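You operate a simulated robot arm through the tools that you are given. There is no shell and no other tool. Be economical: measure what you need, move in short steps, check, and stop when the job is done.

Carry out the task below with a simulated robot arm. There is one attempt and no reset: what you move stays moved.

## Task
Try both plug gauges in the ring housing on the bench and sort it.
Fine: the line stands, leave it so; if the red gauge goes in, red tray, else green tray; gauges back. Set down upright: plug gauge.

The check looks at the end state, three seconds after you hand in, the way a careful person would. Anything else that was tipped, shoved, dropped, spilled or broken makes it a failure.

## Robot
A 7-joint arm with a two-finger parallel gripper, fixed in place. Base frame: the origin is at the foot of the arm, x ahead of it, y to its left, z up; the work surface is at about z = 0. Readings come in m, degrees, newtons and seconds.
With the tool pointing down near the work surface it reaches from about 0.22 to 0.58 m from the base axis. Its first joint turns from -66.0 to 66.0 degrees. Payload 2.5 kg.
The tool frame sits at the grasp point between the pads (the TCP): z along the fingers, y along the line on which they close. The tips reach 0.023 m beyond it. The gripper opens to 0.094 m. The fingers are 0.038 m wide and 0.01 m thick; the gripper's body (0.054 by 0.096 m) begins 0.039 m behind the TCP.
Orientation is that of the tool frame in the base frame, as a unit quaternion [x, y, z, w]. With the fingers straight down and closing along the base's y, the tool's x points along the base's -x, its y along +y and its z along -z.

## Interface
- The arm moves only by the tool jog_arm. Its argument "commands" is text: rows parted by semicolons, each of 7 numbers parted by spaces: the shift along the base's x, y, z in mm, then the turn, a rotation vector about the base's x, y, z in degrees, then the gripper command, from -1 (fully open) to 1 (shut), values between in proportion. In form: x y z wx wy wz jaw; .... A call has 1 to 20 rows; each row shifts and turns the commanded pose from where the row before left it. Each row takes 0.2 s and may step no farther than 0.05 m and 8.6 degrees from the row before; otherwise, or with a gripper value out of range, the whole call is refused. A pose out of reach is approached as far as the arm can. The call stops where the force on the tool passes 40 N (or 10 N more than at its start, if that is more) or the arm is blocked; 0.2 s more then pass. Each finger travels about 0.108 m/s and halts on what it meets, pressing with about 36 N; the grip force reading is that of the motor and also rises with nothing between the fingers. The clock runs only during rows and for 0.2 s after the last one: add rows that do not move to give the fingers time. The reply holds the time, the measured pose of the TCP, the force on the tool along the base axes, the opening and the grip force, in the units named above and with some noise, with the torque about the TCP (base axes, N m) and any sound that the robot's microphone picked up.
- Cameras (640 x 400 px; columns grow to the right, rows downward): "scene" is fixed at [0.1326, -0.4181, 0.5408]; the picture's right is [0.70, -0.71, 0.00], its down [-0.44, -0.43, -0.79] and it looks along [0.56, 0.55, -0.61] (base axes); focal length 310 px, centre (320, 200). "wrist" rides on the gripper at [0.086, 0.016, -0.074] in the tool frame; the picture's right is [-0.18, 0.98, 0.00], its down [-0.58, -0.11, -0.81] and it looks along [-0.79, -0.15, 0.59] (tool axes); focal length 243 px, centre (320, 200). There is no depth. A picture from a camera that has moved, and an enlarged one, comes with that camera's place and axes in the base frame and with its lens.
- snapshot(camera): a new picture of that camera. The clock stands still meanwhile.
- zoom(camera, box): a new picture of the part [left, top, right, bottom] of that camera's present view, enlarged. The clock stands still meanwhile.
- finish_job(): hands the job in; it is judged then, once.

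Go step by step. Nothing tells you positions but the pictures and the camera data: compare them with the known pose of the tool, close in by small moves and look again before you grip or let go. The budget is 120 turns and 84 pictures, counting those below and the enlarged ones. Unless the task says otherwise, let go and move clear before handing in, and close with one line.

The tools are called as name(argument=value, ...) on one line, values as JSON. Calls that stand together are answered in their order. jog_arm: Moves the arm, as the interface text tells. Its arguments: {"type":"object","properties":{"commands":{"type":"string"}},"required":["commands"]} The other tools are called the same way: snapshot (camera) takes a picture; zoom (camera, box) takes an enlarged picture of a part of a camera's view; finish_job () hands the job in.

At the start:

```text
time_s: 0.0
ee_pos: [0.3891, -0.1689, 0.3303]
tcp_rot: [0.001, 1.0, -0.001, 0.0]
contact_force: [-0.5, -0.9, 0.8]
moment: [0.02, -0.01, 0.0]
opening: 0.0938
finger_force: 0.1
```

scene: 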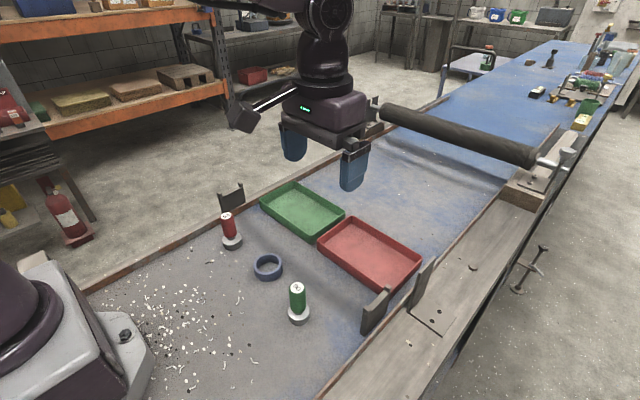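
wrist: 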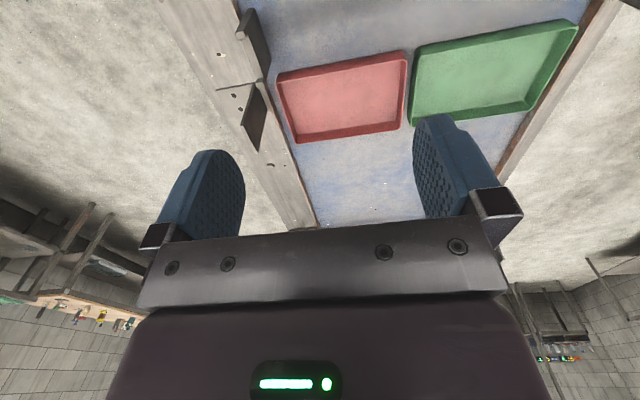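

I see a blue ring, a red gauge and a green gauge standing on the bench, and two trays beyond them. I'll zoom in to see their shape and position.

zoom(camera="scene", box=[190, 190, 350, 340])

zoom(camera="scene", box=[250, 170, 450, 340])

```text
2.67 times, centred on (270, 265) of scene
camera zoom: at [0.1326, -0.4181, 0.5408], right [0.7, -0.71, 0.0], down [-0.44, -0.43, -0.79], along [0.56, 0.55, -0.61], focal length 826 px, centre (453, 27)
```

zoom: 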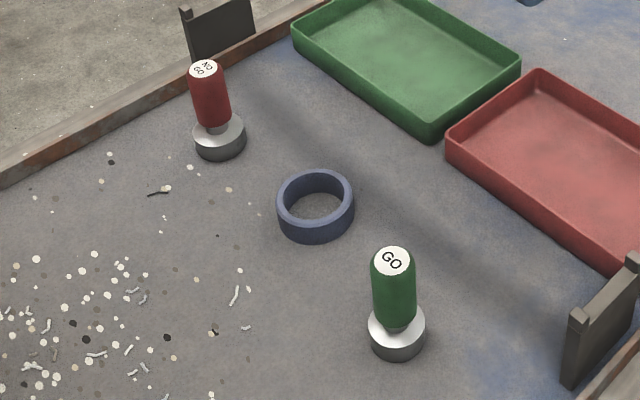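

```text
2.35 times, centred on (350, 255) of scene
camera zoom: at [0.1326, -0.4181, 0.5408], right [0.7, -0.71, 0.0], down [-0.44, -0.43, -0.79], along [0.56, 0.55, -0.61], focal length 729 px, centre (249, 71)
```

zoom: 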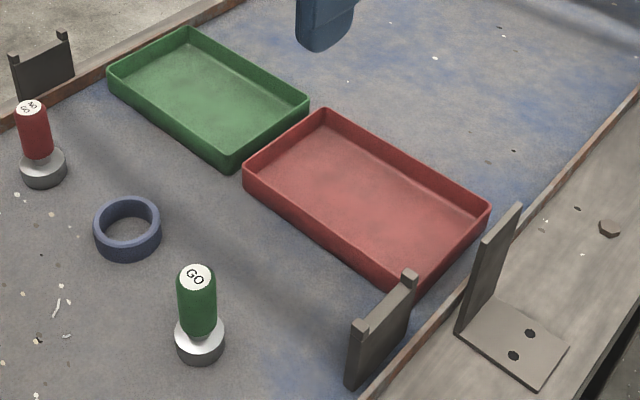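

The gauges are about 93 mm tall: GO (green) at roughly (0.338, -0.160), NO GO (red) at (0.357, 0.097), and the ring at (0.369, -0.029). I'll hover over the green gauge and check with the wrist camera.

jog_arm(commands="-25 4 -45 0 0 0 -1; -26 5 -45 0 0 0 -1; 0 0 -45 0 0 0 -1; 0 0 -35 0 0 0 -1; 0 0 0 0 0 0 -1")

snapshot(camera="wrist")

snapshot(camera="scene")

```text
refused: row 1 steps farther than a row can; nothing moved
```

```text
79 pictures are left
camera wrist: at [0.3038, -0.1538, 0.4064], right [0.18, 0.98, 0.0], down [0.58, -0.11, 0.81], along [0.79, -0.15, -0.59], focal length 243 px, centre (320, 200)
```

wrist: 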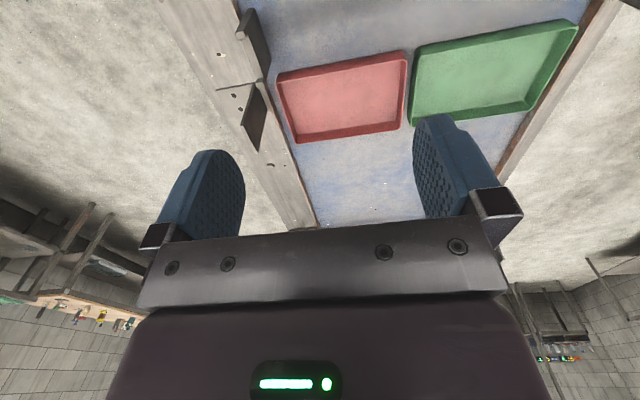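

```text
78 pictures are left
```

scene: 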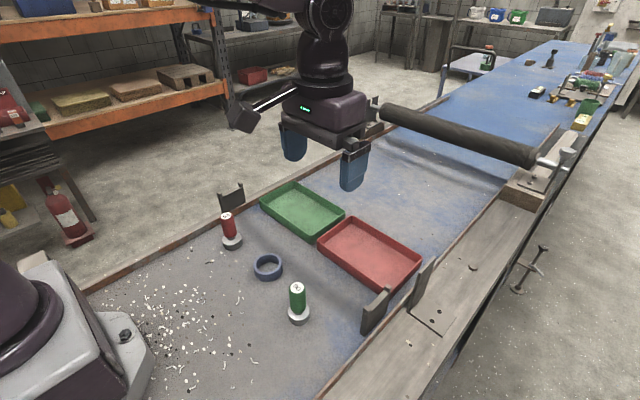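

The first step was too long, so nothing moved. I'll use smaller steps.

jog_arm(commands="-17 3 -36 0 0 0 -1; -17 3 -36 0 0 0 -1; -17 3 -36 0 0 0 -1; 0 0 -36 0 0 0 -1; 0 0 -36 0 0 0 -1; 0 0 0 0 0 0 -1")

snapshot(camera="wrist")

snapshot(camera="scene")

```text
time_s: 1.4
ee_pos: [0.3381, -0.1609, 0.1502]
tcp_rot: [-0.001, 1.0, 0.0, 0.0]
contact_force: [0.5, -0.5, -0.2]
moment: [0.03, -0.01, -0.01]
opening: 0.0941
finger_force: 0.1
```

```text
77 pictures are left
camera wrist: at [0.2522, -0.1448, 0.2253], right [0.18, 0.98, 0.0], down [0.58, -0.11, 0.81], along [0.79, -0.15, -0.59], focal length 243 px, centre (320, 200)
```

wrist: 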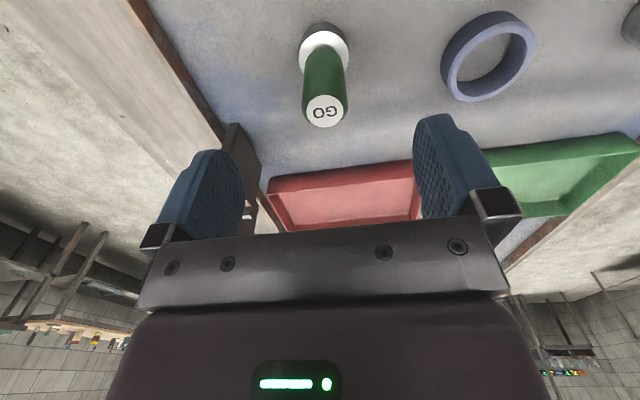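

```text
76 pictures are left
```

scene: 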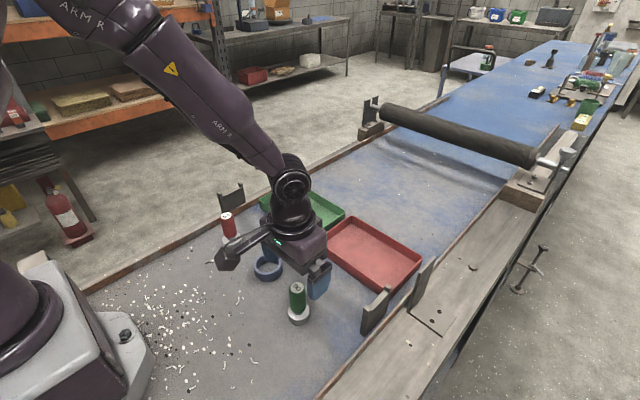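

The green gauge sits at about (0.339, -0.158). I'll line up, descend to mid-handle and grip.

jog_arm(commands="1 3 -25 0 0 0 -1; 0 0 -30 0 0 0 -1; 0 0 -28 0 0 0 -1; 0 0 0 0 0 0 -1")

snapshot(camera="wrist")

```text
time_s: 2.4
ee_pos: [0.3426, -0.1582, 0.0689]
tcp_rot: [-0.001, 1.0, 0.0, -0.001]
contact_force: [0.3, 0.3, -0.4]
moment: [-0.03, -0.03, -0.04]
opening: 0.0938
finger_force: 0.0
```

```text
75 pictures are left
camera wrist: at [0.2557, -0.1411, 0.144], right [0.18, 0.98, 0.0], down [0.58, -0.11, 0.81], along [0.79, -0.15, -0.59], focal length 243 px, centre (320, 200)
```

wrist: 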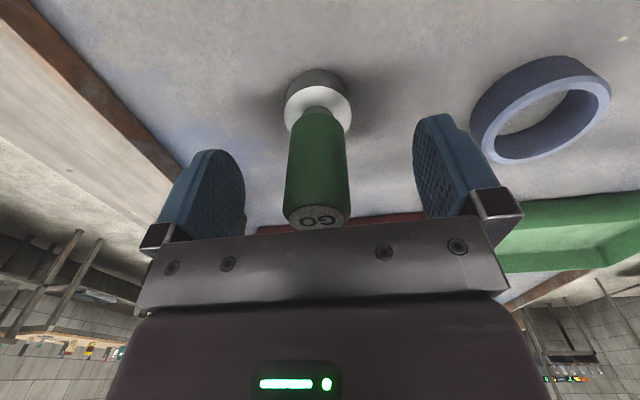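

The gauge axis is at about x = 0.335, so I'll shift back 4 mm and close.

jog_arm(commands="-4 1 -3 0 0 0 -1; 0 0 0 0 0 0 0; 0 0 0 0 0 0 0.5; 0 0 0 0 0 0 1; 0 0 0 0 0 0 1; 0 0 0 0 0 0 1")

snapshot(camera="wrist")

```text
time_s: 3.8
ee_pos: [0.3375, -0.1561, 0.0667]
tcp_rot: [0.0, 1.0, 0.0, 0.0]
contact_force: [0.3, -0.1, -0.2]
moment: [-0.05, -0.06, -0.01]
opening: 0.0291
finger_force: 36.0
```

```text
74 pictures are left
camera wrist: at [0.2513, -0.1403, 0.1409], right [0.18, 0.98, 0.0], down [0.58, -0.11, 0.81], along [0.79, -0.15, -0.59], focal length 243 px, centre (320, 200)
```

wrist: 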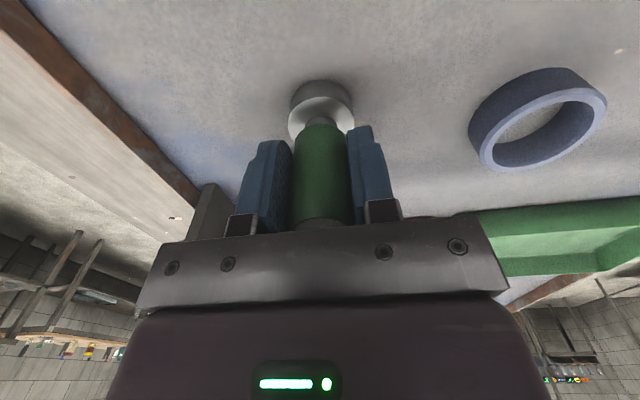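

Held at 29 mm. I'll lift it and move over the ring.

jog_arm(commands="0 0 25 0 0 0 1; 0 0 30 0 0 0 1; 8 32 0 0 0 0 1; 8 32 0 0 0 0 1; 7 32 0 0 0 0 1; 7 31 0 0 0 0 1; 0 0 0 0 0 0 1")

snapshot(camera="wrist")

zoom(camera="scene", box=[190, 190, 350, 290])

```text
time_s: 5.4
ee_pos: [0.3674, -0.0303, 0.121]
tcp_rot: [0.0, 1.0, 0.0, 0.0]
contact_force: [-0.1, 0.5, -2.9]
moment: [0.0, 0.01, -0.03]
opening: 0.0296
finger_force: 36.2
```

```text
73 pictures are left
camera wrist: at [0.2814, -0.0136, 0.1958], right [0.18, 0.98, 0.0], down [0.58, -0.11, 0.81], along [0.79, -0.15, -0.59], focal length 243 px, centre (320, 200)
```

wrist: 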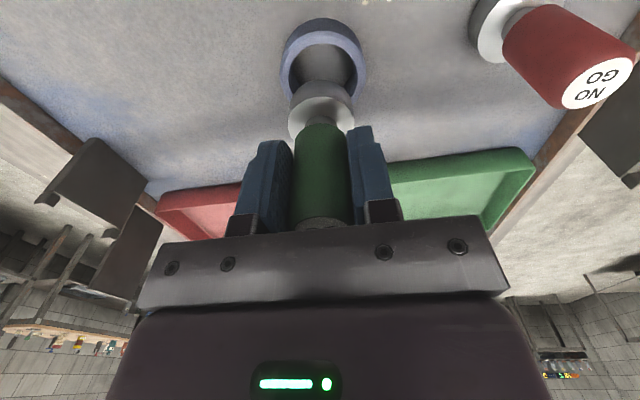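

```text
4.00 times, centred on (270, 240) of scene
camera zoom: at [0.1326, -0.4181, 0.5408], right [0.7, -0.71, 0.0], down [-0.44, -0.43, -0.79], along [0.56, 0.55, -0.61], focal length 1239 px, centre (520, 40)
```

zoom: 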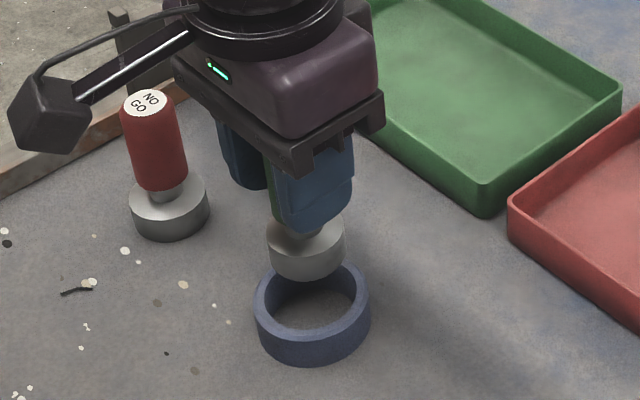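

Disc and ring nearly line up. I'll zoom the wrist view to refine this.

zoom(camera="wrist", box=[240, 10, 400, 110])

zoom(camera="scene", box=[240, 235, 304, 285])

```text
4.00 times, centred on (320, 60) of wrist
camera zoom: at [0.2814, -0.0136, 0.1958], right [0.18, 0.98, 0.0], down [0.58, -0.11, 0.81], along [0.79, -0.15, -0.59], focal length 970 px, centre (320, 760)
```

zoom: 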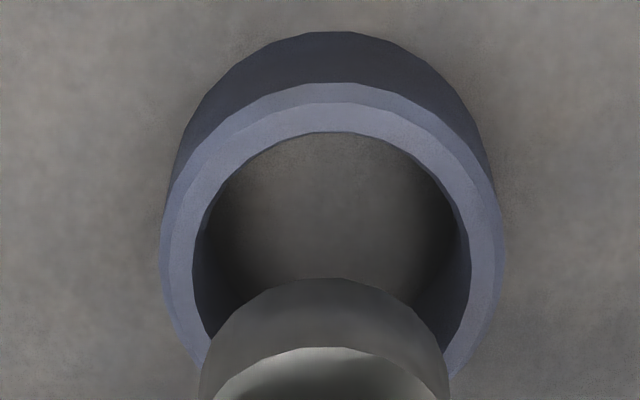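

```text
8.00 times, centred on (272, 260) of scene
camera zoom: at [0.1326, -0.4181, 0.5408], right [0.7, -0.71, 0.0], down [-0.44, -0.43, -0.79], along [0.56, 0.55, -0.61], focal length 2478 px, centre (704, -280)
```

zoom: 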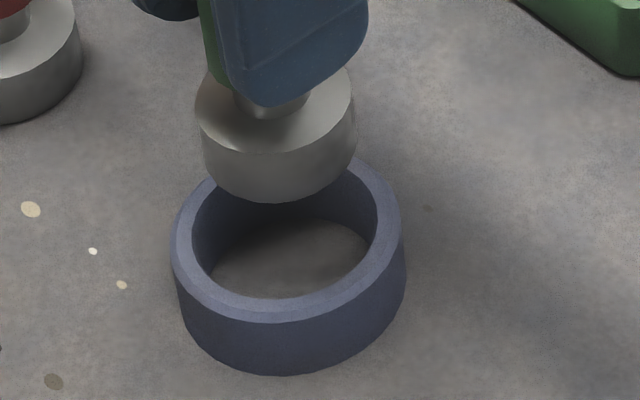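

The ring is about 4 mm nearer the base than the gauge. I'll correct that, come down to just above the ring and look again.

jog_arm(commands="-4 1 -13 0 0 0 1; 0 0 -12 0 0 0 1; 0 0 0 0 0 0 1")

zoom(camera="wrist", box=[240, 10, 400, 110])

zoom(camera="scene", box=[240, 235, 304, 285])

```text
time_s: 6.2
ee_pos: [0.3628, -0.0286, 0.0953]
tcp_rot: [0.0, 1.0, 0.0, 0.0]
contact_force: [-0.4, 0.3, -0.7]
moment: [0.03, -0.01, 0.01]
opening: 0.0292
finger_force: 35.7
```

```text
4.00 times, centred on (320, 60) of wrist
camera zoom: at [0.277, -0.0128, 0.1705], right [0.18, 0.98, 0.0], down [0.58, -0.11, 0.81], along [0.79, -0.15, -0.59], focal length 970 px, centre (320, 760)
```

zoom: 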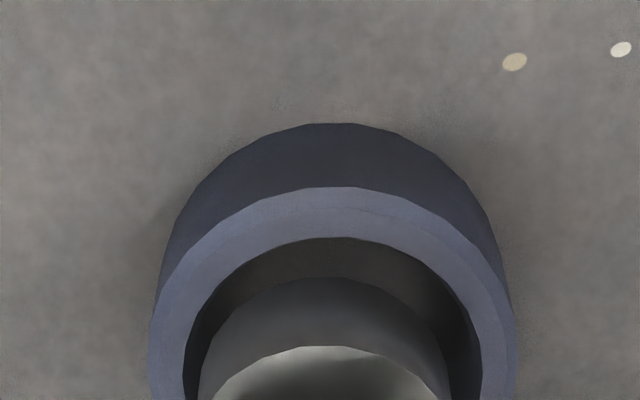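

```text
8.00 times, centred on (272, 260) of scene
camera zoom: at [0.1326, -0.4181, 0.5408], right [0.7, -0.71, 0.0], down [-0.44, -0.43, -0.79], along [0.56, 0.55, -0.61], focal length 2478 px, centre (704, -280)
```

zoom: 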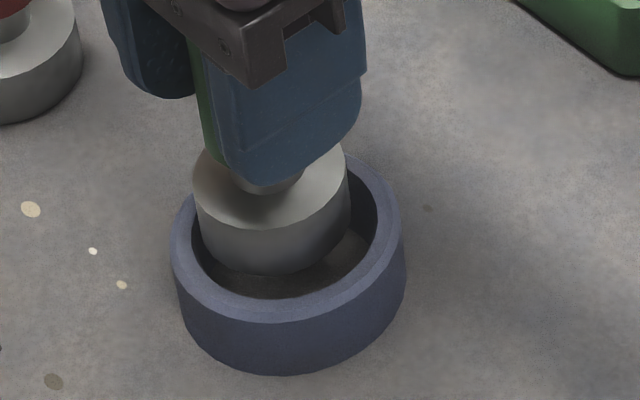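

It is about centred. I'll move 1 mm forward and lower the GO gauge gently into the bore.

jog_arm(commands="1 -1 -5 0 0 0 1; 0 0 -5 0 0 0 1; 0 0 -5 0 0 0 1; 0 0 0 0 0 0 1")

zoom(camera="scene", box=[240, 235, 304, 285])

zoom(camera="wrist", box=[240, 50, 400, 150])

```text
time_s: 7.2
ee_pos: [0.3628, -0.0294, 0.0792]
tcp_rot: [-0.001, 1.0, 0.0, 0.0]
contact_force: [-0.1, 0.4, -1.5]
moment: [-0.02, -0.01, -0.01]
opening: 0.0291
finger_force: 35.8
```

```text
8.00 times, centred on (272, 260) of scene
camera zoom: at [0.1326, -0.4181, 0.5408], right [0.7, -0.71, 0.0], down [-0.44, -0.43, -0.79], along [0.56, 0.55, -0.61], focal length 2478 px, centre (704, -280)
```

zoom: 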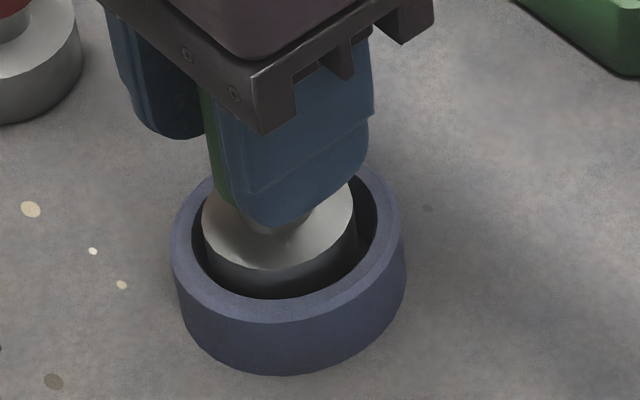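

```text
4.00 times, centred on (320, 100) of wrist
camera zoom: at [0.2774, -0.0134, 0.1556], right [0.18, 0.98, 0.0], down [0.58, -0.11, 0.81], along [0.79, -0.15, -0.59], focal length 970 px, centre (320, 600)
```

zoom: 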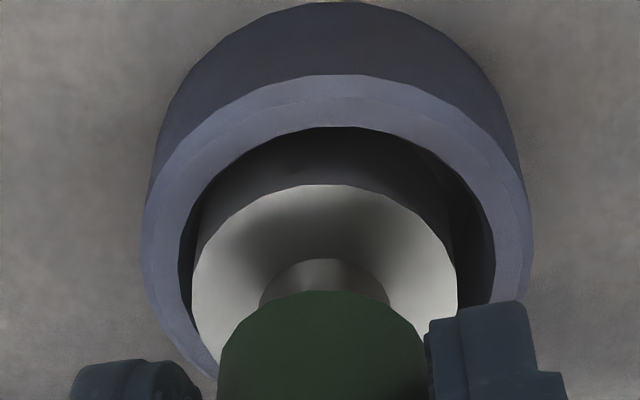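

The GO gauge enters freely. I'll go a little deeper to confirm, then lift it out.

jog_arm(commands="0 0 -5 0 0 0 1; 0 0 -4 0 0 0 1; 0 0 0 0 0 0 1")

zoom(camera="scene", box=[240, 235, 304, 285])

```text
time_s: 8.0
ee_pos: [0.3628, -0.0297, 0.0712]
tcp_rot: [0.001, 1.0, 0.0, 0.0]
contact_force: [-0.9, -0.9, -1.6]
moment: [-0.02, 0.04, 0.04]
opening: 0.0293
finger_force: 35.9
```

```text
8.00 times, centred on (272, 260) of scene
camera zoom: at [0.1326, -0.4181, 0.5408], right [0.7, -0.71, 0.0], down [-0.44, -0.43, -0.79], along [0.56, 0.55, -0.61], focal length 2478 px, centre (704, -280)
```

zoom: 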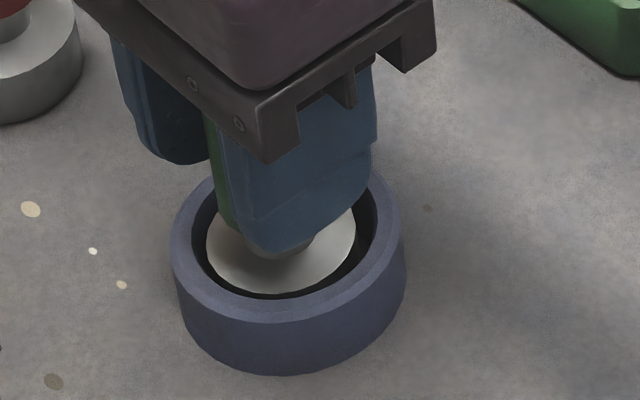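

GO goes in. Now I'll take it back to its starting spot.

jog_arm(commands="0 0 10 0 0 0 1; 0 0 15 0 0 0 1; 0 0 24 0 0 0 1; -7 -32 0 0 0 0 1; -7 -32 0 0 0 0 1; -7 -32 0 0 0 0 1; -6 -31 0 0 0 0 1; 0 0 -20 0 0 0 1; 0 0 -20 0 0 0 1; 0 0 -10 0 0 0 1; 0 0 -4 0 0 0 1; 0 0 -0.5 0 0 0 1; 0 0 0 0 0 0 1")

zoom(camera="scene", box=[190, 190, 350, 340])

```text
time_s: 10.8
ee_pos: [0.338, -0.1571, 0.0659]
tcp_rot: [-0.002, 1.0, -0.001, 0.002]
contact_force: [-4.3, 4.4, 29.5]
moment: [0.48, -0.15, 0.07]
opening: 0.0293
finger_force: 36.3
```

```text
2.67 times, centred on (270, 265) of scene
camera zoom: at [0.1325, -0.418, 0.5409], right [0.7, -0.71, 0.0], down [-0.44, -0.43, -0.79], along [0.56, 0.55, -0.61], focal length 826 px, centre (453, 27)
```

zoom: 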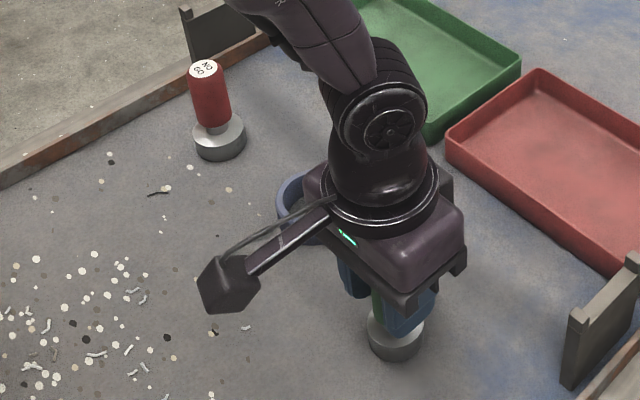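

It has touched down with some load on it. I'll ease up 0.7 mm, release and rise clear.

jog_arm(commands="0 0 0.7 0 0 0 1; 0 0 0 0 0 0 0.2; 0 0 0 0 0 0 -0.5; 0 0 0 0 0 0 -1; 0 0 0 0 0 0 -1; 0 0 0 0 0 0 -1")

snapshot(camera="wrist")

```text
time_s: 12.2
ee_pos: [0.3364, -0.1565, 0.0662]
tcp_rot: [0.0, 1.0, 0.0, 0.0]
contact_force: [0.3, 0.2, 0.0]
moment: [-0.04, -0.01, 0.04]
opening: 0.0942
finger_force: 0.0
```

```text
63 pictures are left
camera wrist: at [0.2505, -0.1411, 0.1416], right [0.18, 0.98, 0.0], down [0.58, -0.11, 0.81], along [0.79, -0.15, -0.59], focal length 243 px, centre (320, 200)
```

wrist: 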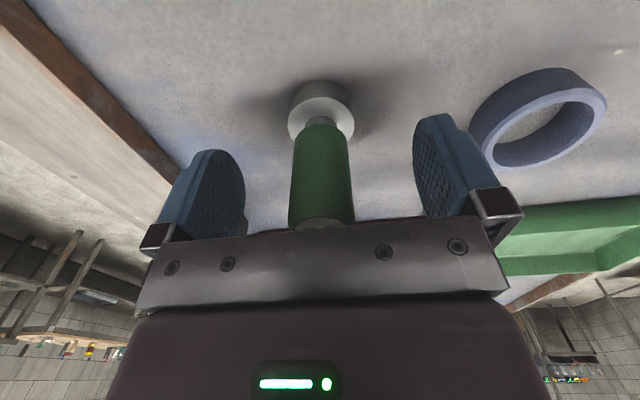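

GO is back and upright. Next I'll hover over the red NO GO gauge.

jog_arm(commands="0 0 30 0 0 0 -1; 0 0 30 0 0 0 -1; 0 0 25 0 0 0 -1; 3 42 0 0 0 0 -1; 3 42 0 0 0 0 -1; 3 42 0 0 0 0 -1; 3 42 0 0 0 0 -1; 4 42 0 0 0 0 -1; 4 43 0 0 0 0 -1; 0 0 0 0 0 0 -1")

snapshot(camera="wrist")

zoom(camera="scene", box=[190, 190, 350, 340])

```text
time_s: 14.4
ee_pos: [0.3555, 0.0983, 0.1506]
tcp_rot: [0.0, 1.0, 0.0, 0.0]
contact_force: [0.3, -0.2, 0.2]
moment: [-0.04, 0.03, 0.03]
opening: 0.0941
finger_force: 0.0
```

```text
62 pictures are left
camera wrist: at [0.2696, 0.1128, 0.2257], right [0.18, 0.98, 0.0], down [0.58, -0.11, 0.81], along [0.79, -0.15, -0.59], focal length 243 px, centre (320, 200)
```

wrist: 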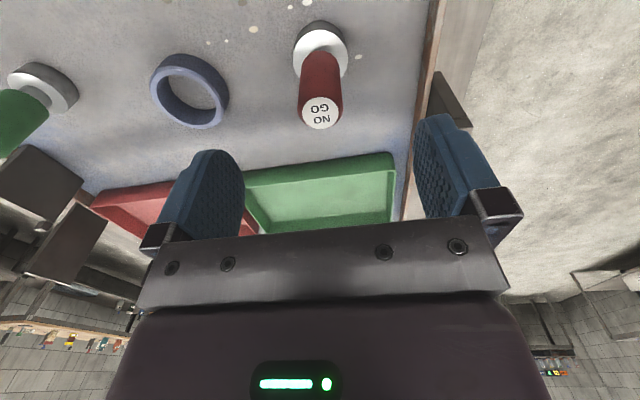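

```text
2.67 times, centred on (270, 265) of scene
camera zoom: at [0.1326, -0.418, 0.5408], right [0.7, -0.71, 0.0], down [-0.44, -0.43, -0.79], along [0.56, 0.55, -0.61], focal length 826 px, centre (453, 27)
```

zoom: 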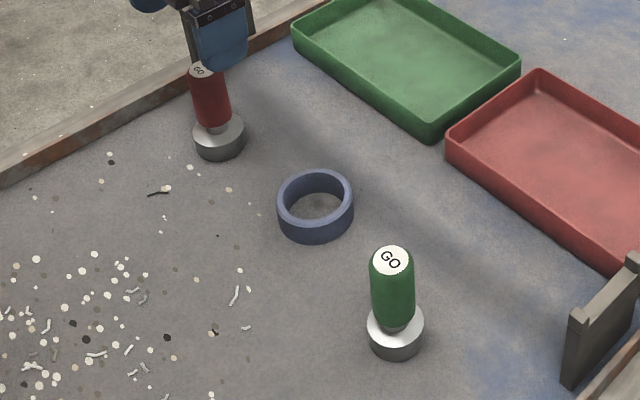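

Red is at about (0.355, 0.097), almost right under the tool. I'll descend and grip it.

jog_arm(commands="-1 -1 -30 0 0 0 -1; 0 0 -30 0 0 0 -1; 0 0 -24 0 0 0 -1; 0 0 0 0 0 0 -1")

snapshot(camera="wrist")

```text
time_s: 15.4
ee_pos: [0.3556, 0.0953, 0.0677]
tcp_rot: [-0.001, 1.0, 0.0, 0.0]
contact_force: [0.2, -1.2, 0.4]
moment: [0.0, -0.02, 0.02]
opening: 0.0939
finger_force: 0.1
```

```text
60 pictures are left
camera wrist: at [0.2694, 0.1114, 0.1427], right [0.18, 0.98, 0.0], down [0.58, -0.11, 0.81], along [0.79, -0.15, -0.59], focal length 243 px, centre (320, 200)
```

wrist: 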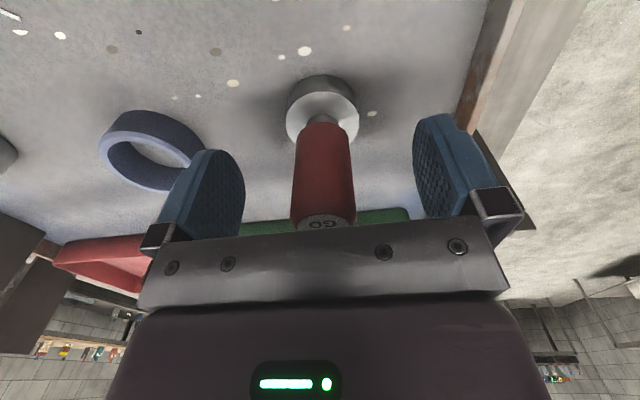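

jog_arm(commands="0 0 -1 0 0 0 -1; 0 0 0 0 0 0 0; 0 0 0 0 0 0 0.5; 0 0 0 0 0 0 1; 0 0 0 0 0 0 1; 0 0 0 0 0 0 1")

snapshot(camera="wrist")

```text
time_s: 16.8
ee_pos: [0.3551, 0.0957, 0.0671]
tcp_rot: [0.0, 1.0, 0.0, 0.0]
contact_force: [0.6, 0.4, 0.0]
moment: [0.05, -0.04, 0.0]
opening: 0.0294
finger_force: 35.6
```

```text
59 pictures are left
camera wrist: at [0.2692, 0.1111, 0.1419], right [0.18, 0.98, 0.0], down [0.58, -0.11, 0.81], along [0.79, -0.15, -0.59], focal length 243 px, centre (320, 200)
```

wrist: 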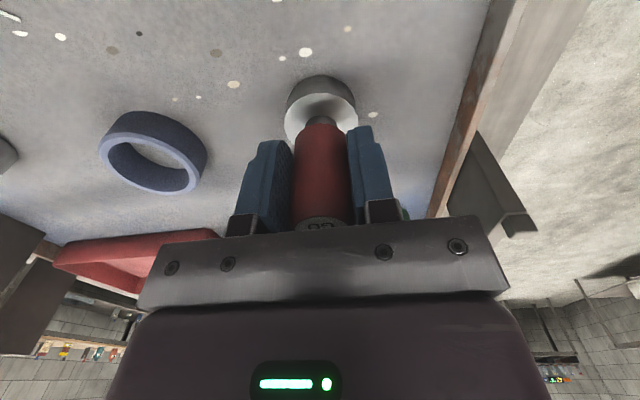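

Red is held. I'll lift it and carry it over the ring.

jog_arm(commands="0 0 25 0 0 0 1; 0 0 25 0 0 0 1; 3 -32 0 0 0 0 1; 2 -32 0 0 0 0 1; 2 -31 0 0 0 0 1; 2 -31 0 0 0 0 1; 0 0 -18 0 0 0 1; 0 0 0 0 0 0 1")

zoom(camera="wrist", box=[240, 10, 400, 110])

zoom(camera="scene", box=[240, 235, 304, 285])

```text
time_s: 18.6
ee_pos: [0.3639, -0.0306, 0.0988]
tcp_rot: [-0.001, 1.0, 0.0, 0.0]
contact_force: [0.4, 0.4, -2.6]
moment: [0.01, 0.04, -0.02]
opening: 0.0291
finger_force: 36.6
```

```text
4.00 times, centred on (320, 60) of wrist
camera zoom: at [0.278, -0.0147, 0.1732], right [0.18, 0.98, 0.0], down [0.58, -0.11, 0.81], along [0.79, -0.15, -0.59], focal length 970 px, centre (320, 760)
```

zoom: 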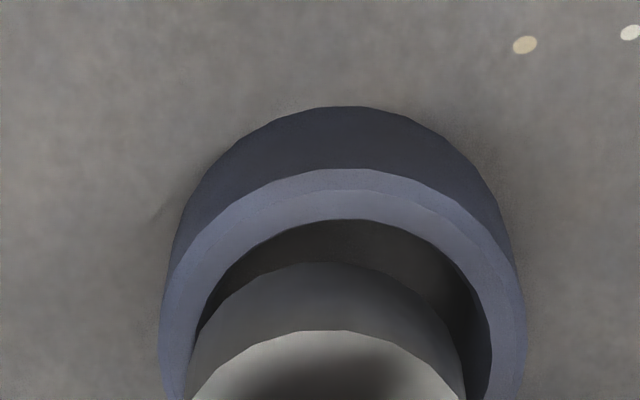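

```text
8.00 times, centred on (272, 260) of scene
camera zoom: at [0.1326, -0.4181, 0.5408], right [0.7, -0.71, 0.0], down [-0.44, -0.43, -0.79], along [0.56, 0.55, -0.61], focal length 2478 px, centre (704, -280)
```

zoom: 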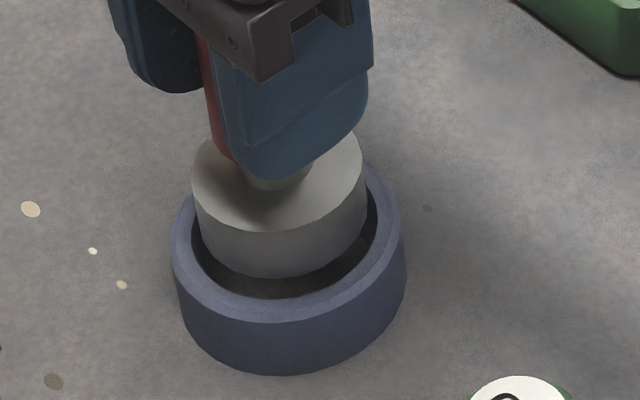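

The red disc looks roughly 46 mm against a bore of about 49 mm. I'll nudge it to centre and lower gently until contact or entry.

jog_arm(commands="1 1.5 -3 0 0 0 1; 0 0 -3 0 0 0 1; 0 0 0 0 0 0 1")

zoom(camera="wrist", box=[240, 40, 400, 140])

zoom(camera="scene", box=[240, 235, 304, 285])

```text
time_s: 19.4
ee_pos: [0.365, -0.0284, 0.0931]
tcp_rot: [0.0, 1.0, 0.001, 0.0]
contact_force: [0.4, -0.5, -1.8]
moment: [-0.03, 0.01, -0.01]
opening: 0.0293
finger_force: 36.0
```

```text
4.00 times, centred on (320, 90) of wrist
camera zoom: at [0.2784, -0.013, 0.1679], right [0.18, 0.98, 0.0], down [0.58, -0.11, 0.81], along [0.79, -0.15, -0.59], focal length 970 px, centre (320, 640)
```

zoom: 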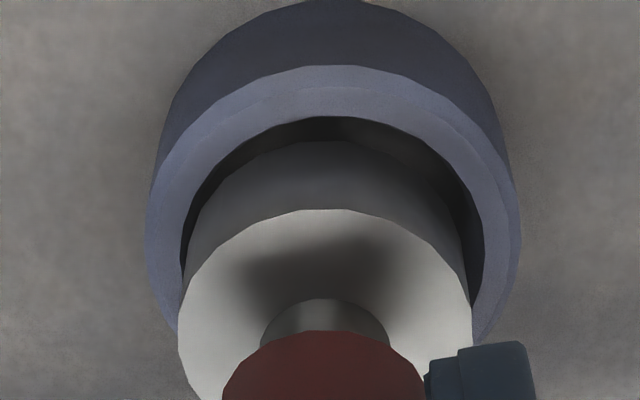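

```text
8.00 times, centred on (272, 260) of scene
camera zoom: at [0.1326, -0.4181, 0.5408], right [0.7, -0.71, 0.0], down [-0.44, -0.43, -0.79], along [0.56, 0.55, -0.61], focal length 2478 px, centre (704, -280)
```

zoom: 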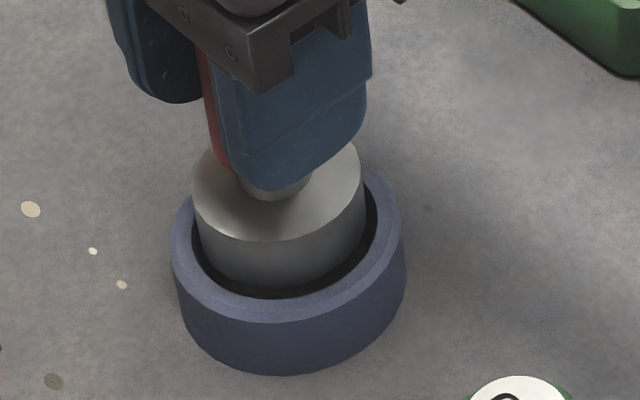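

Combining both views, the disc needs about +2.5 mm in x and +0.8 mm in y. I'll rise slightly and correct.

jog_arm(commands="0 0 1.5 0 0 0 1; 2.5 0.8 0 0 0 0 1; 0 0 0 0 0 0 1")

zoom(camera="wrist", box=[240, 40, 400, 140])

zoom(camera="scene", box=[240, 235, 304, 285])

```text
time_s: 20.2
ee_pos: [0.3669, -0.0284, 0.0933]
tcp_rot: [0.0, 1.0, 0.0, 0.001]
contact_force: [0.2, -0.1, -2.0]
moment: [-0.01, 0.03, -0.01]
opening: 0.0291
finger_force: 36.3
```

```text
4.00 times, centred on (320, 90) of wrist
camera zoom: at [0.2812, -0.0124, 0.1692], right [0.18, 0.98, 0.0], down [0.58, -0.11, 0.81], along [0.79, -0.15, -0.59], focal length 970 px, centre (320, 640)
```

zoom: 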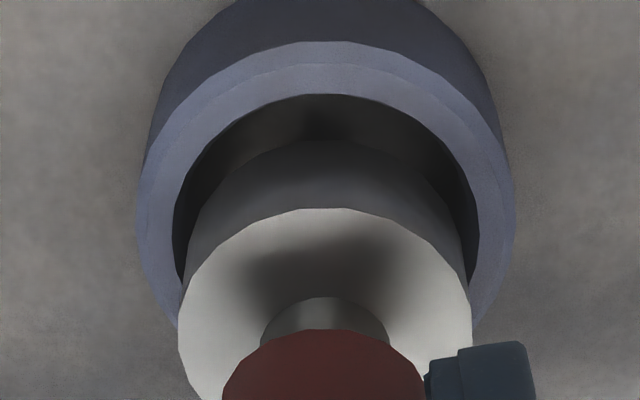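

```text
8.00 times, centred on (272, 260) of scene
camera zoom: at [0.1326, -0.4181, 0.5408], right [0.7, -0.71, 0.0], down [-0.44, -0.43, -0.79], along [0.56, 0.55, -0.61], focal length 2478 px, centre (704, -280)
```

zoom: 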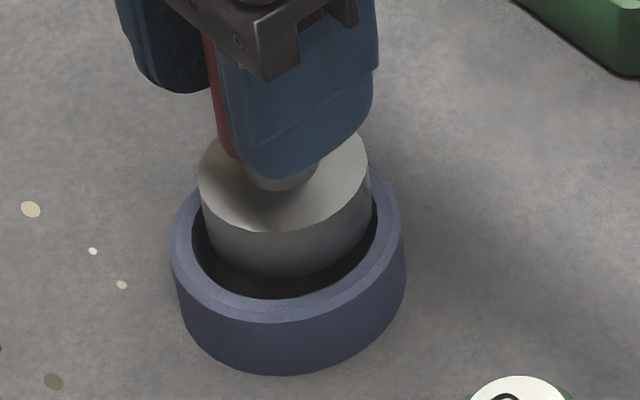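

Both views now show it centred. I'll lower in small steps.

jog_arm(commands="0 0 -2 0 0 0 1; 0 0 -2 0 0 0 1; 0 0 -2 0 0 0 1; 0 0 -2 0 0 0 1; 0 0 0 0 0 0 1")

zoom(camera="wrist", box=[240, 40, 400, 140])

zoom(camera="scene", box=[240, 235, 304, 285])

```text
time_s: 21.4
ee_pos: [0.3674, -0.0285, 0.0855]
tcp_rot: [0.0, 1.0, 0.0, 0.0]
contact_force: [-0.6, -0.7, -2.8]
moment: [-0.01, 0.04, 0.0]
opening: 0.0294
finger_force: 36.5
```

```text
4.00 times, centred on (320, 90) of wrist
camera zoom: at [0.2814, -0.0125, 0.1607], right [0.18, 0.98, 0.0], down [0.58, -0.11, 0.81], along [0.79, -0.15, -0.59], focal length 970 px, centre (320, 640)
```

zoom: 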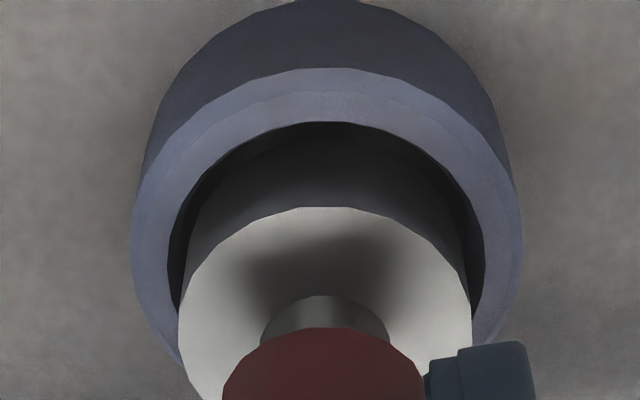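

```text
8.00 times, centred on (272, 260) of scene
camera zoom: at [0.1326, -0.4181, 0.5408], right [0.7, -0.71, 0.0], down [-0.44, -0.43, -0.79], along [0.56, 0.55, -0.61], focal length 2478 px, centre (704, -280)
```

zoom: 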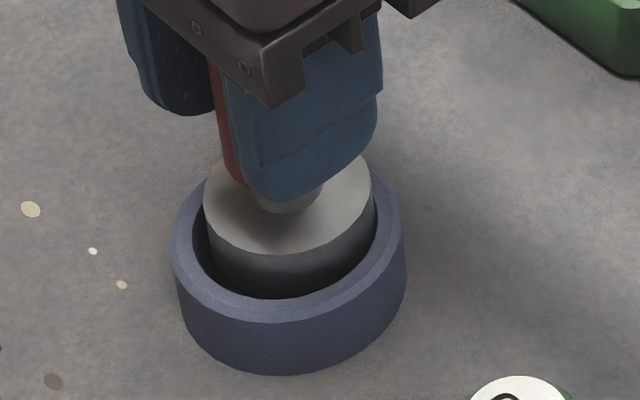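

jog_arm(commands="-1.5 0.4 0 0 0 0 1; 0 0 -2 0 0 0 1; 0 0 -2 0 0 0 1; 0 0 -2 0 0 0 1; 0 0 0 0 0 0 1")

zoom(camera="scene", box=[240, 235, 304, 285])

zoom(camera="wrist", box=[240, 40, 400, 140])

```text
time_s: 22.6
ee_pos: [0.3648, -0.0287, 0.0792]
tcp_rot: [0.0, 1.0, 0.0, 0.0]
contact_force: [0.1, 0.7, -2.8]
moment: [-0.01, 0.02, 0.03]
opening: 0.0295
finger_force: 35.7
```

```text
8.00 times, centred on (272, 260) of scene
camera zoom: at [0.1326, -0.4181, 0.5408], right [0.7, -0.71, 0.0], down [-0.44, -0.43, -0.79], along [0.56, 0.55, -0.61], focal length 2478 px, centre (704, -280)
```

zoom: 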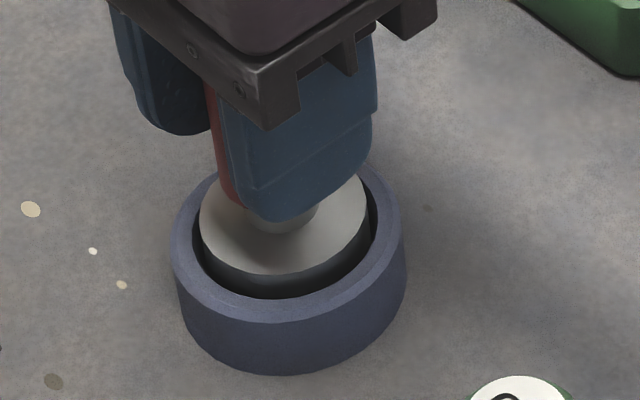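

```text
4.00 times, centred on (320, 90) of wrist
camera zoom: at [0.2794, -0.0123, 0.1548], right [0.18, 0.98, 0.0], down [0.58, -0.11, 0.81], along [0.79, -0.15, -0.59], focal length 970 px, centre (320, 640)
```

zoom: 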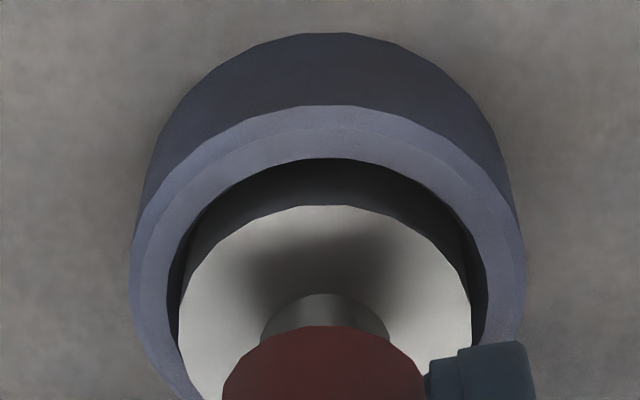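

The red gauge is below the rim without contact. I'll take it to the same depth as the green.

jog_arm(commands="0 0 -2 0 0 0 1; 0 0 -2 0 0 0 1; 0 0 -2 0 0 0 1; 0 0 -2 0 0 0 1; 0 0 0 0 0 0 1")

zoom(camera="scene", box=[240, 235, 304, 285])

```text
time_s: 23.8
ee_pos: [0.3648, -0.0287, 0.0718]
tcp_rot: [0.0, 1.0, 0.001, 0.0]
contact_force: [0.0, 0.0, -1.7]
moment: [0.03, -0.01, 0.0]
opening: 0.0293
finger_force: 36.2
```

```text
8.00 times, centred on (272, 260) of scene
camera zoom: at [0.1326, -0.4181, 0.5408], right [0.7, -0.71, 0.0], down [-0.44, -0.43, -0.79], along [0.56, 0.55, -0.61], focal length 2478 px, centre (704, -280)
```

zoom: 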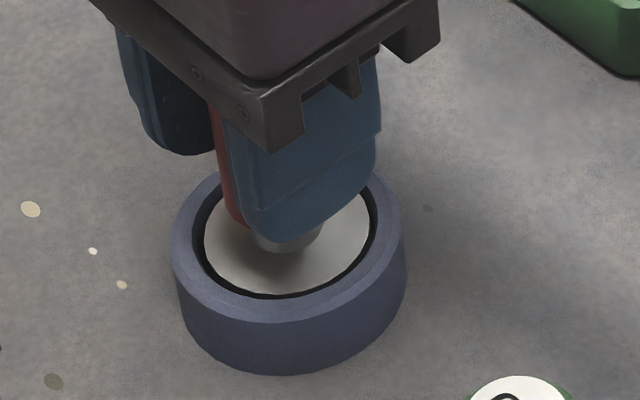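

The NO GO goes in as well, so the ring belongs in the red tray. First I'll return the red gauge to its spot.

jog_arm(commands="0 0 8 0 0 0 1; 0 0 12 0 0 0 1; 0 0 25 0 0 0 1; -3 31 0 0 0 0 1; -3 31 0 0 0 0 1; -3 31 0 0 0 0 1; -2 30.3 0 0 0 0 1; 0 0 -20 0 0 0 1; 0 0 -20 0 0 0 1; 0 0 -7 0 0 0 1; 0 0 -2 0 0 0 1; 0 0 0 0 0 0 1")

zoom(camera="scene", box=[190, 190, 350, 340])

```text
time_s: 26.4
ee_pos: [0.3554, 0.0958, 0.0697]
tcp_rot: [0.0, 1.0, 0.0, 0.001]
contact_force: [-9.5, -3.8, 29.3]
moment: [-0.47, 0.03, -0.04]
opening: 0.0293
finger_force: 35.4
```

```text
2.67 times, centred on (270, 265) of scene
camera zoom: at [0.1325, -0.4181, 0.5408], right [0.7, -0.71, 0.0], down [-0.44, -0.43, -0.79], along [0.56, 0.55, -0.61], focal length 826 px, centre (453, 27)
```

zoom: 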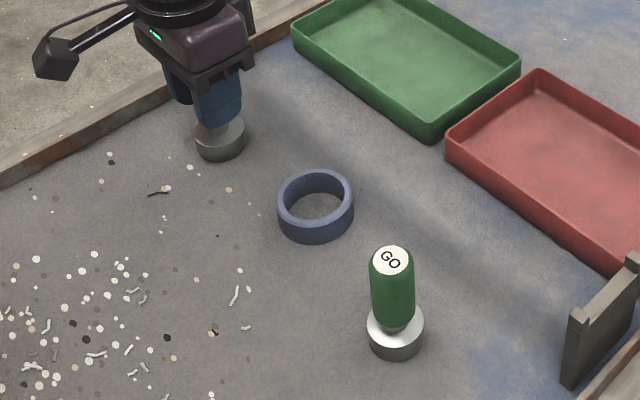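

Contact came a little earlier than expected. I'll ease up slightly and look before releasing.

jog_arm(commands="0 0 0.7 0 0 0 1; 0 0 0 0 0 0 1")

snapshot(camera="wrist")

zoom(camera="scene", box=[210, 205, 258, 255])

```text
time_s: 27.0
ee_pos: [0.3555, 0.0955, 0.0673]
tcp_rot: [-0.001, 1.0, 0.0, 0.002]
contact_force: [3.1, 1.4, 6.8]
moment: [0.08, -0.39, 0.04]
opening: 0.0296
finger_force: 35.1
```

```text
46 pictures are left
camera wrist: at [0.2696, 0.1117, 0.1434], right [0.18, 0.98, 0.0], down [0.58, -0.11, 0.81], along [0.79, -0.15, -0.59], focal length 243 px, centre (320, 200)
```

wrist: 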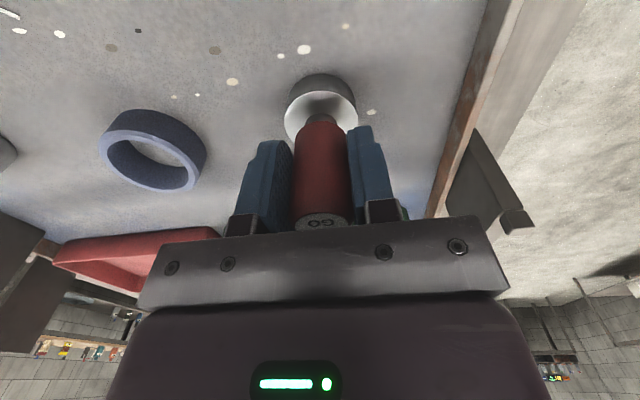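

```text
8.00 times, centred on (234, 230) of scene
camera zoom: at [0.1325, -0.4181, 0.5408], right [0.7, -0.71, 0.0], down [-0.44, -0.43, -0.79], along [0.56, 0.55, -0.61], focal length 2478 px, centre (1008, -40)
```

zoom: 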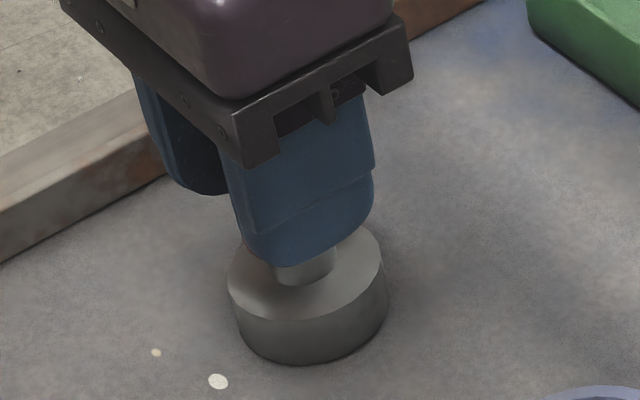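

It is seated upright. I'll release it and rise.

jog_arm(commands="0 0 0 0 0 0 0.2; 0 0 0 0 0 0 -0.5; 0 0 0 0 0 0 -1; 0 0 0 0 0 0 -1; 0 0 0 0 0 0 -1; 0 0 30 0 0 0 -1; 0 0 30 0 0 0 -1; 0 0 25 0 0 0 -1; 3 -42 0 0 0 0 -1; 3 -42 0 0 0 0 -1; 3 -41 0 0 0 0 -1; 0 0 0 0 0 0 -1")

snapshot(camera="wrist")

snapshot(camera="scene")

```text
time_s: 29.6
ee_pos: [0.3636, -0.0284, 0.1545]
tcp_rot: [-0.001, 1.0, 0.0, 0.0]
contact_force: [0.3, 0.6, 0.8]
moment: [0.0, -0.01, 0.01]
opening: 0.0939
finger_force: 0.0
```

```text
44 pictures are left
camera wrist: at [0.2772, -0.0134, 0.2286], right [0.18, 0.98, 0.0], down [0.58, -0.11, 0.81], along [0.79, -0.15, -0.59], focal length 243 px, centre (320, 200)
```

wrist: 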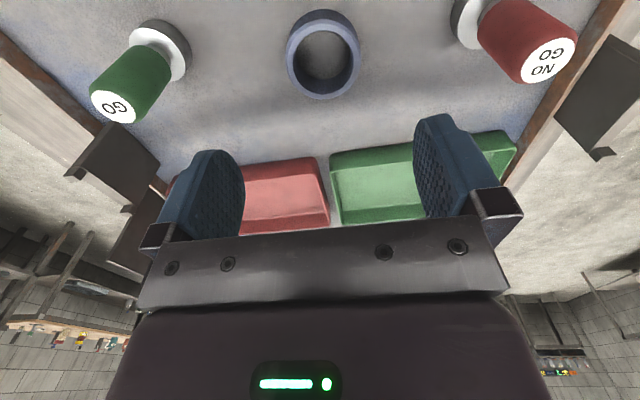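

```text
43 pictures are left
```

scene: 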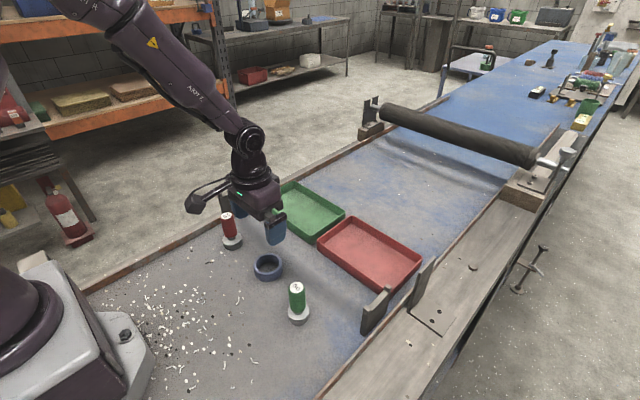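

Everything is upright and the ring is unmoved. I'll descend around the ring with the jaws open.

jog_arm(commands="1.5 0.5 -40 0 0 0 -1; 0 0 -35 0 0 0 -1; 0 0 -25 0 0 0 -1; 0 0 0 0 0 0 -1")

snapshot(camera="wrist")

zoom(camera="scene", box=[190, 190, 350, 340])

```text
time_s: 30.6
ee_pos: [0.3649, -0.0293, 0.0519]
tcp_rot: [-0.001, 1.0, -0.001, 0.0]
contact_force: [0.2, 0.0, -0.3]
moment: [-0.01, 0.01, 0.04]
opening: 0.094
finger_force: 0.1
```

```text
42 pictures are left
camera wrist: at [0.2792, -0.0124, 0.1273], right [0.18, 0.98, 0.0], down [0.58, -0.11, 0.81], along [0.79, -0.15, -0.59], focal length 243 px, centre (320, 200)
```

wrist: 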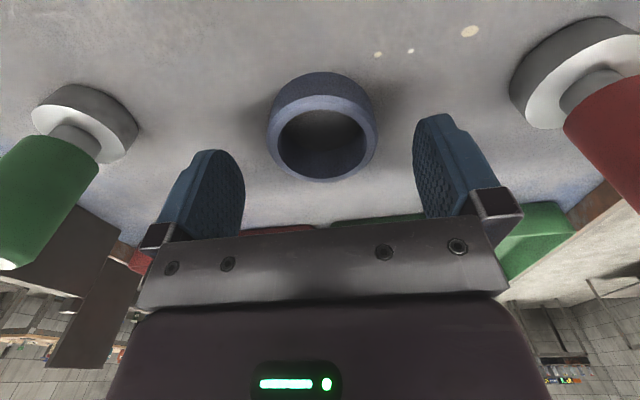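

```text
2.67 times, centred on (270, 265) of scene
camera zoom: at [0.1326, -0.4181, 0.5408], right [0.7, -0.71, 0.0], down [-0.44, -0.43, -0.79], along [0.56, 0.55, -0.61], focal length 826 px, centre (453, 27)
```

zoom: 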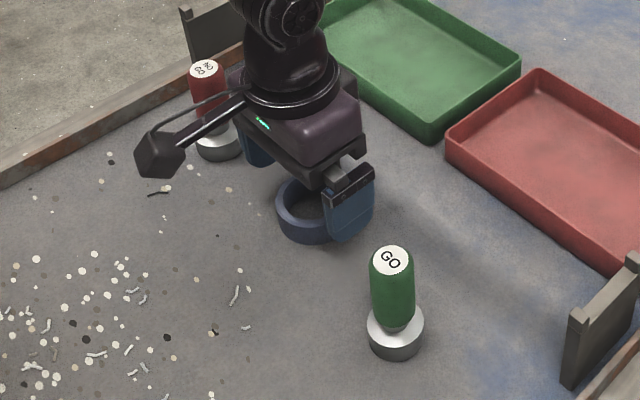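

Centred. I'll lower to grasp height and close on the ring.

jog_arm(commands="0 0 -12 0 0 0 -1; 0 0 -11 0 0 0 -1; 0 0 0 0 0 0 -0.5; 0 0 0 0 0 0 0; 0 0 0 0 0 0 0.6; 0 0 0 0 0 0 1; 0 0 0 0 0 0 1")

snapshot(camera="wrist")

```text
time_s: 32.2
ee_pos: [0.3648, -0.0283, 0.0313]
tcp_rot: [0.0, 1.0, 0.0, 0.0]
contact_force: [-0.3, -1.0, 0.4]
moment: [-0.01, 0.01, 0.0]
opening: 0.0614
finger_force: 35.8
```

```text
40 pictures are left
camera wrist: at [0.2793, -0.0119, 0.1054], right [0.18, 0.98, 0.0], down [0.58, -0.11, 0.81], along [0.79, -0.15, -0.59], focal length 243 px, centre (320, 200)
```

wrist: 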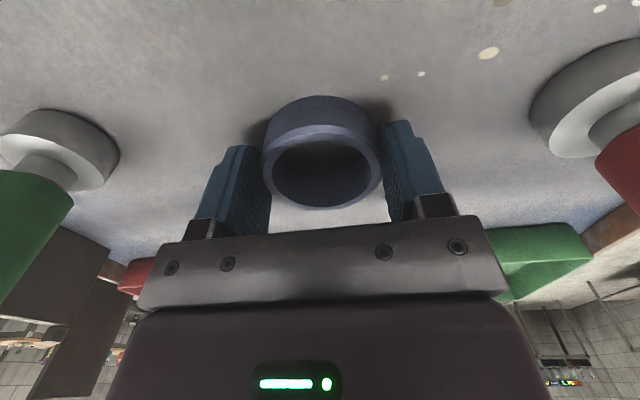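

The ring is held at 61 mm. I'll lift high and carry it over the red tray.

jog_arm(commands="0 0 20 0 0 0 1; 0 0 30 0 0 0 1; 0 0 30 0 0 0 1; 0 0 30 0 0 0 1; 33 -20 0 0 0 0 1; 33 -20 0 0 0 0 1; 33 -20 0 0 0 0 1; 33 -20 0 0 0 0 1; 33 -20 0 0 0 0 1; 0 0 0 0 0 0 1; 0 0 0 0 0 0 1")

snapshot(camera="wrist")

snapshot(camera="scene")

```text
time_s: 34.6
ee_pos: [0.5325, -0.1295, 0.1403]
tcp_rot: [-0.001, 1.0, 0.0, 0.0]
contact_force: [0.3, -0.6, -2.5]
moment: [0.01, -0.01, -0.02]
opening: 0.0611
finger_force: 35.7
```

```text
39 pictures are left
camera wrist: at [0.4463, -0.113, 0.2154], right [0.18, 0.98, 0.0], down [0.58, -0.11, 0.81], along [0.79, -0.15, -0.59], focal length 243 px, centre (320, 200)
```

wrist: 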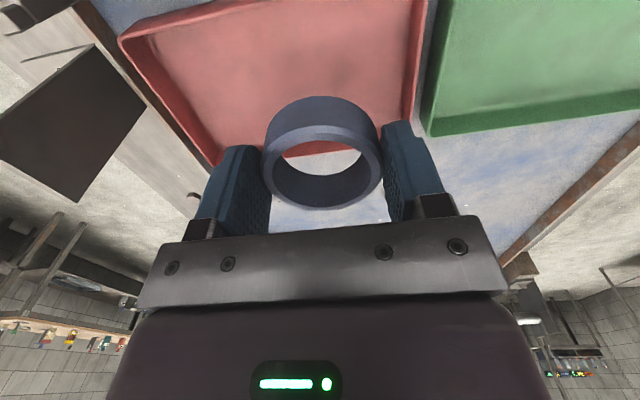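

```text
38 pictures are left
```

scene: 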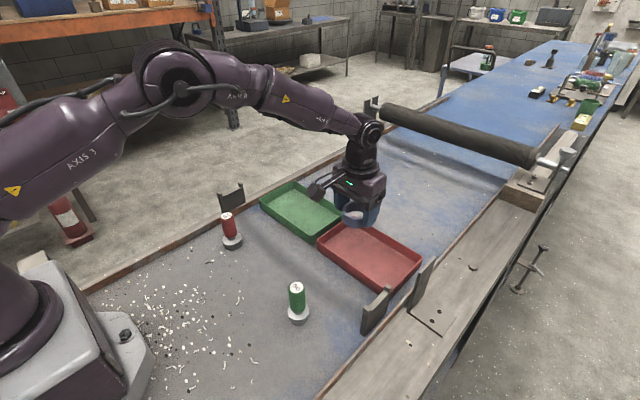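

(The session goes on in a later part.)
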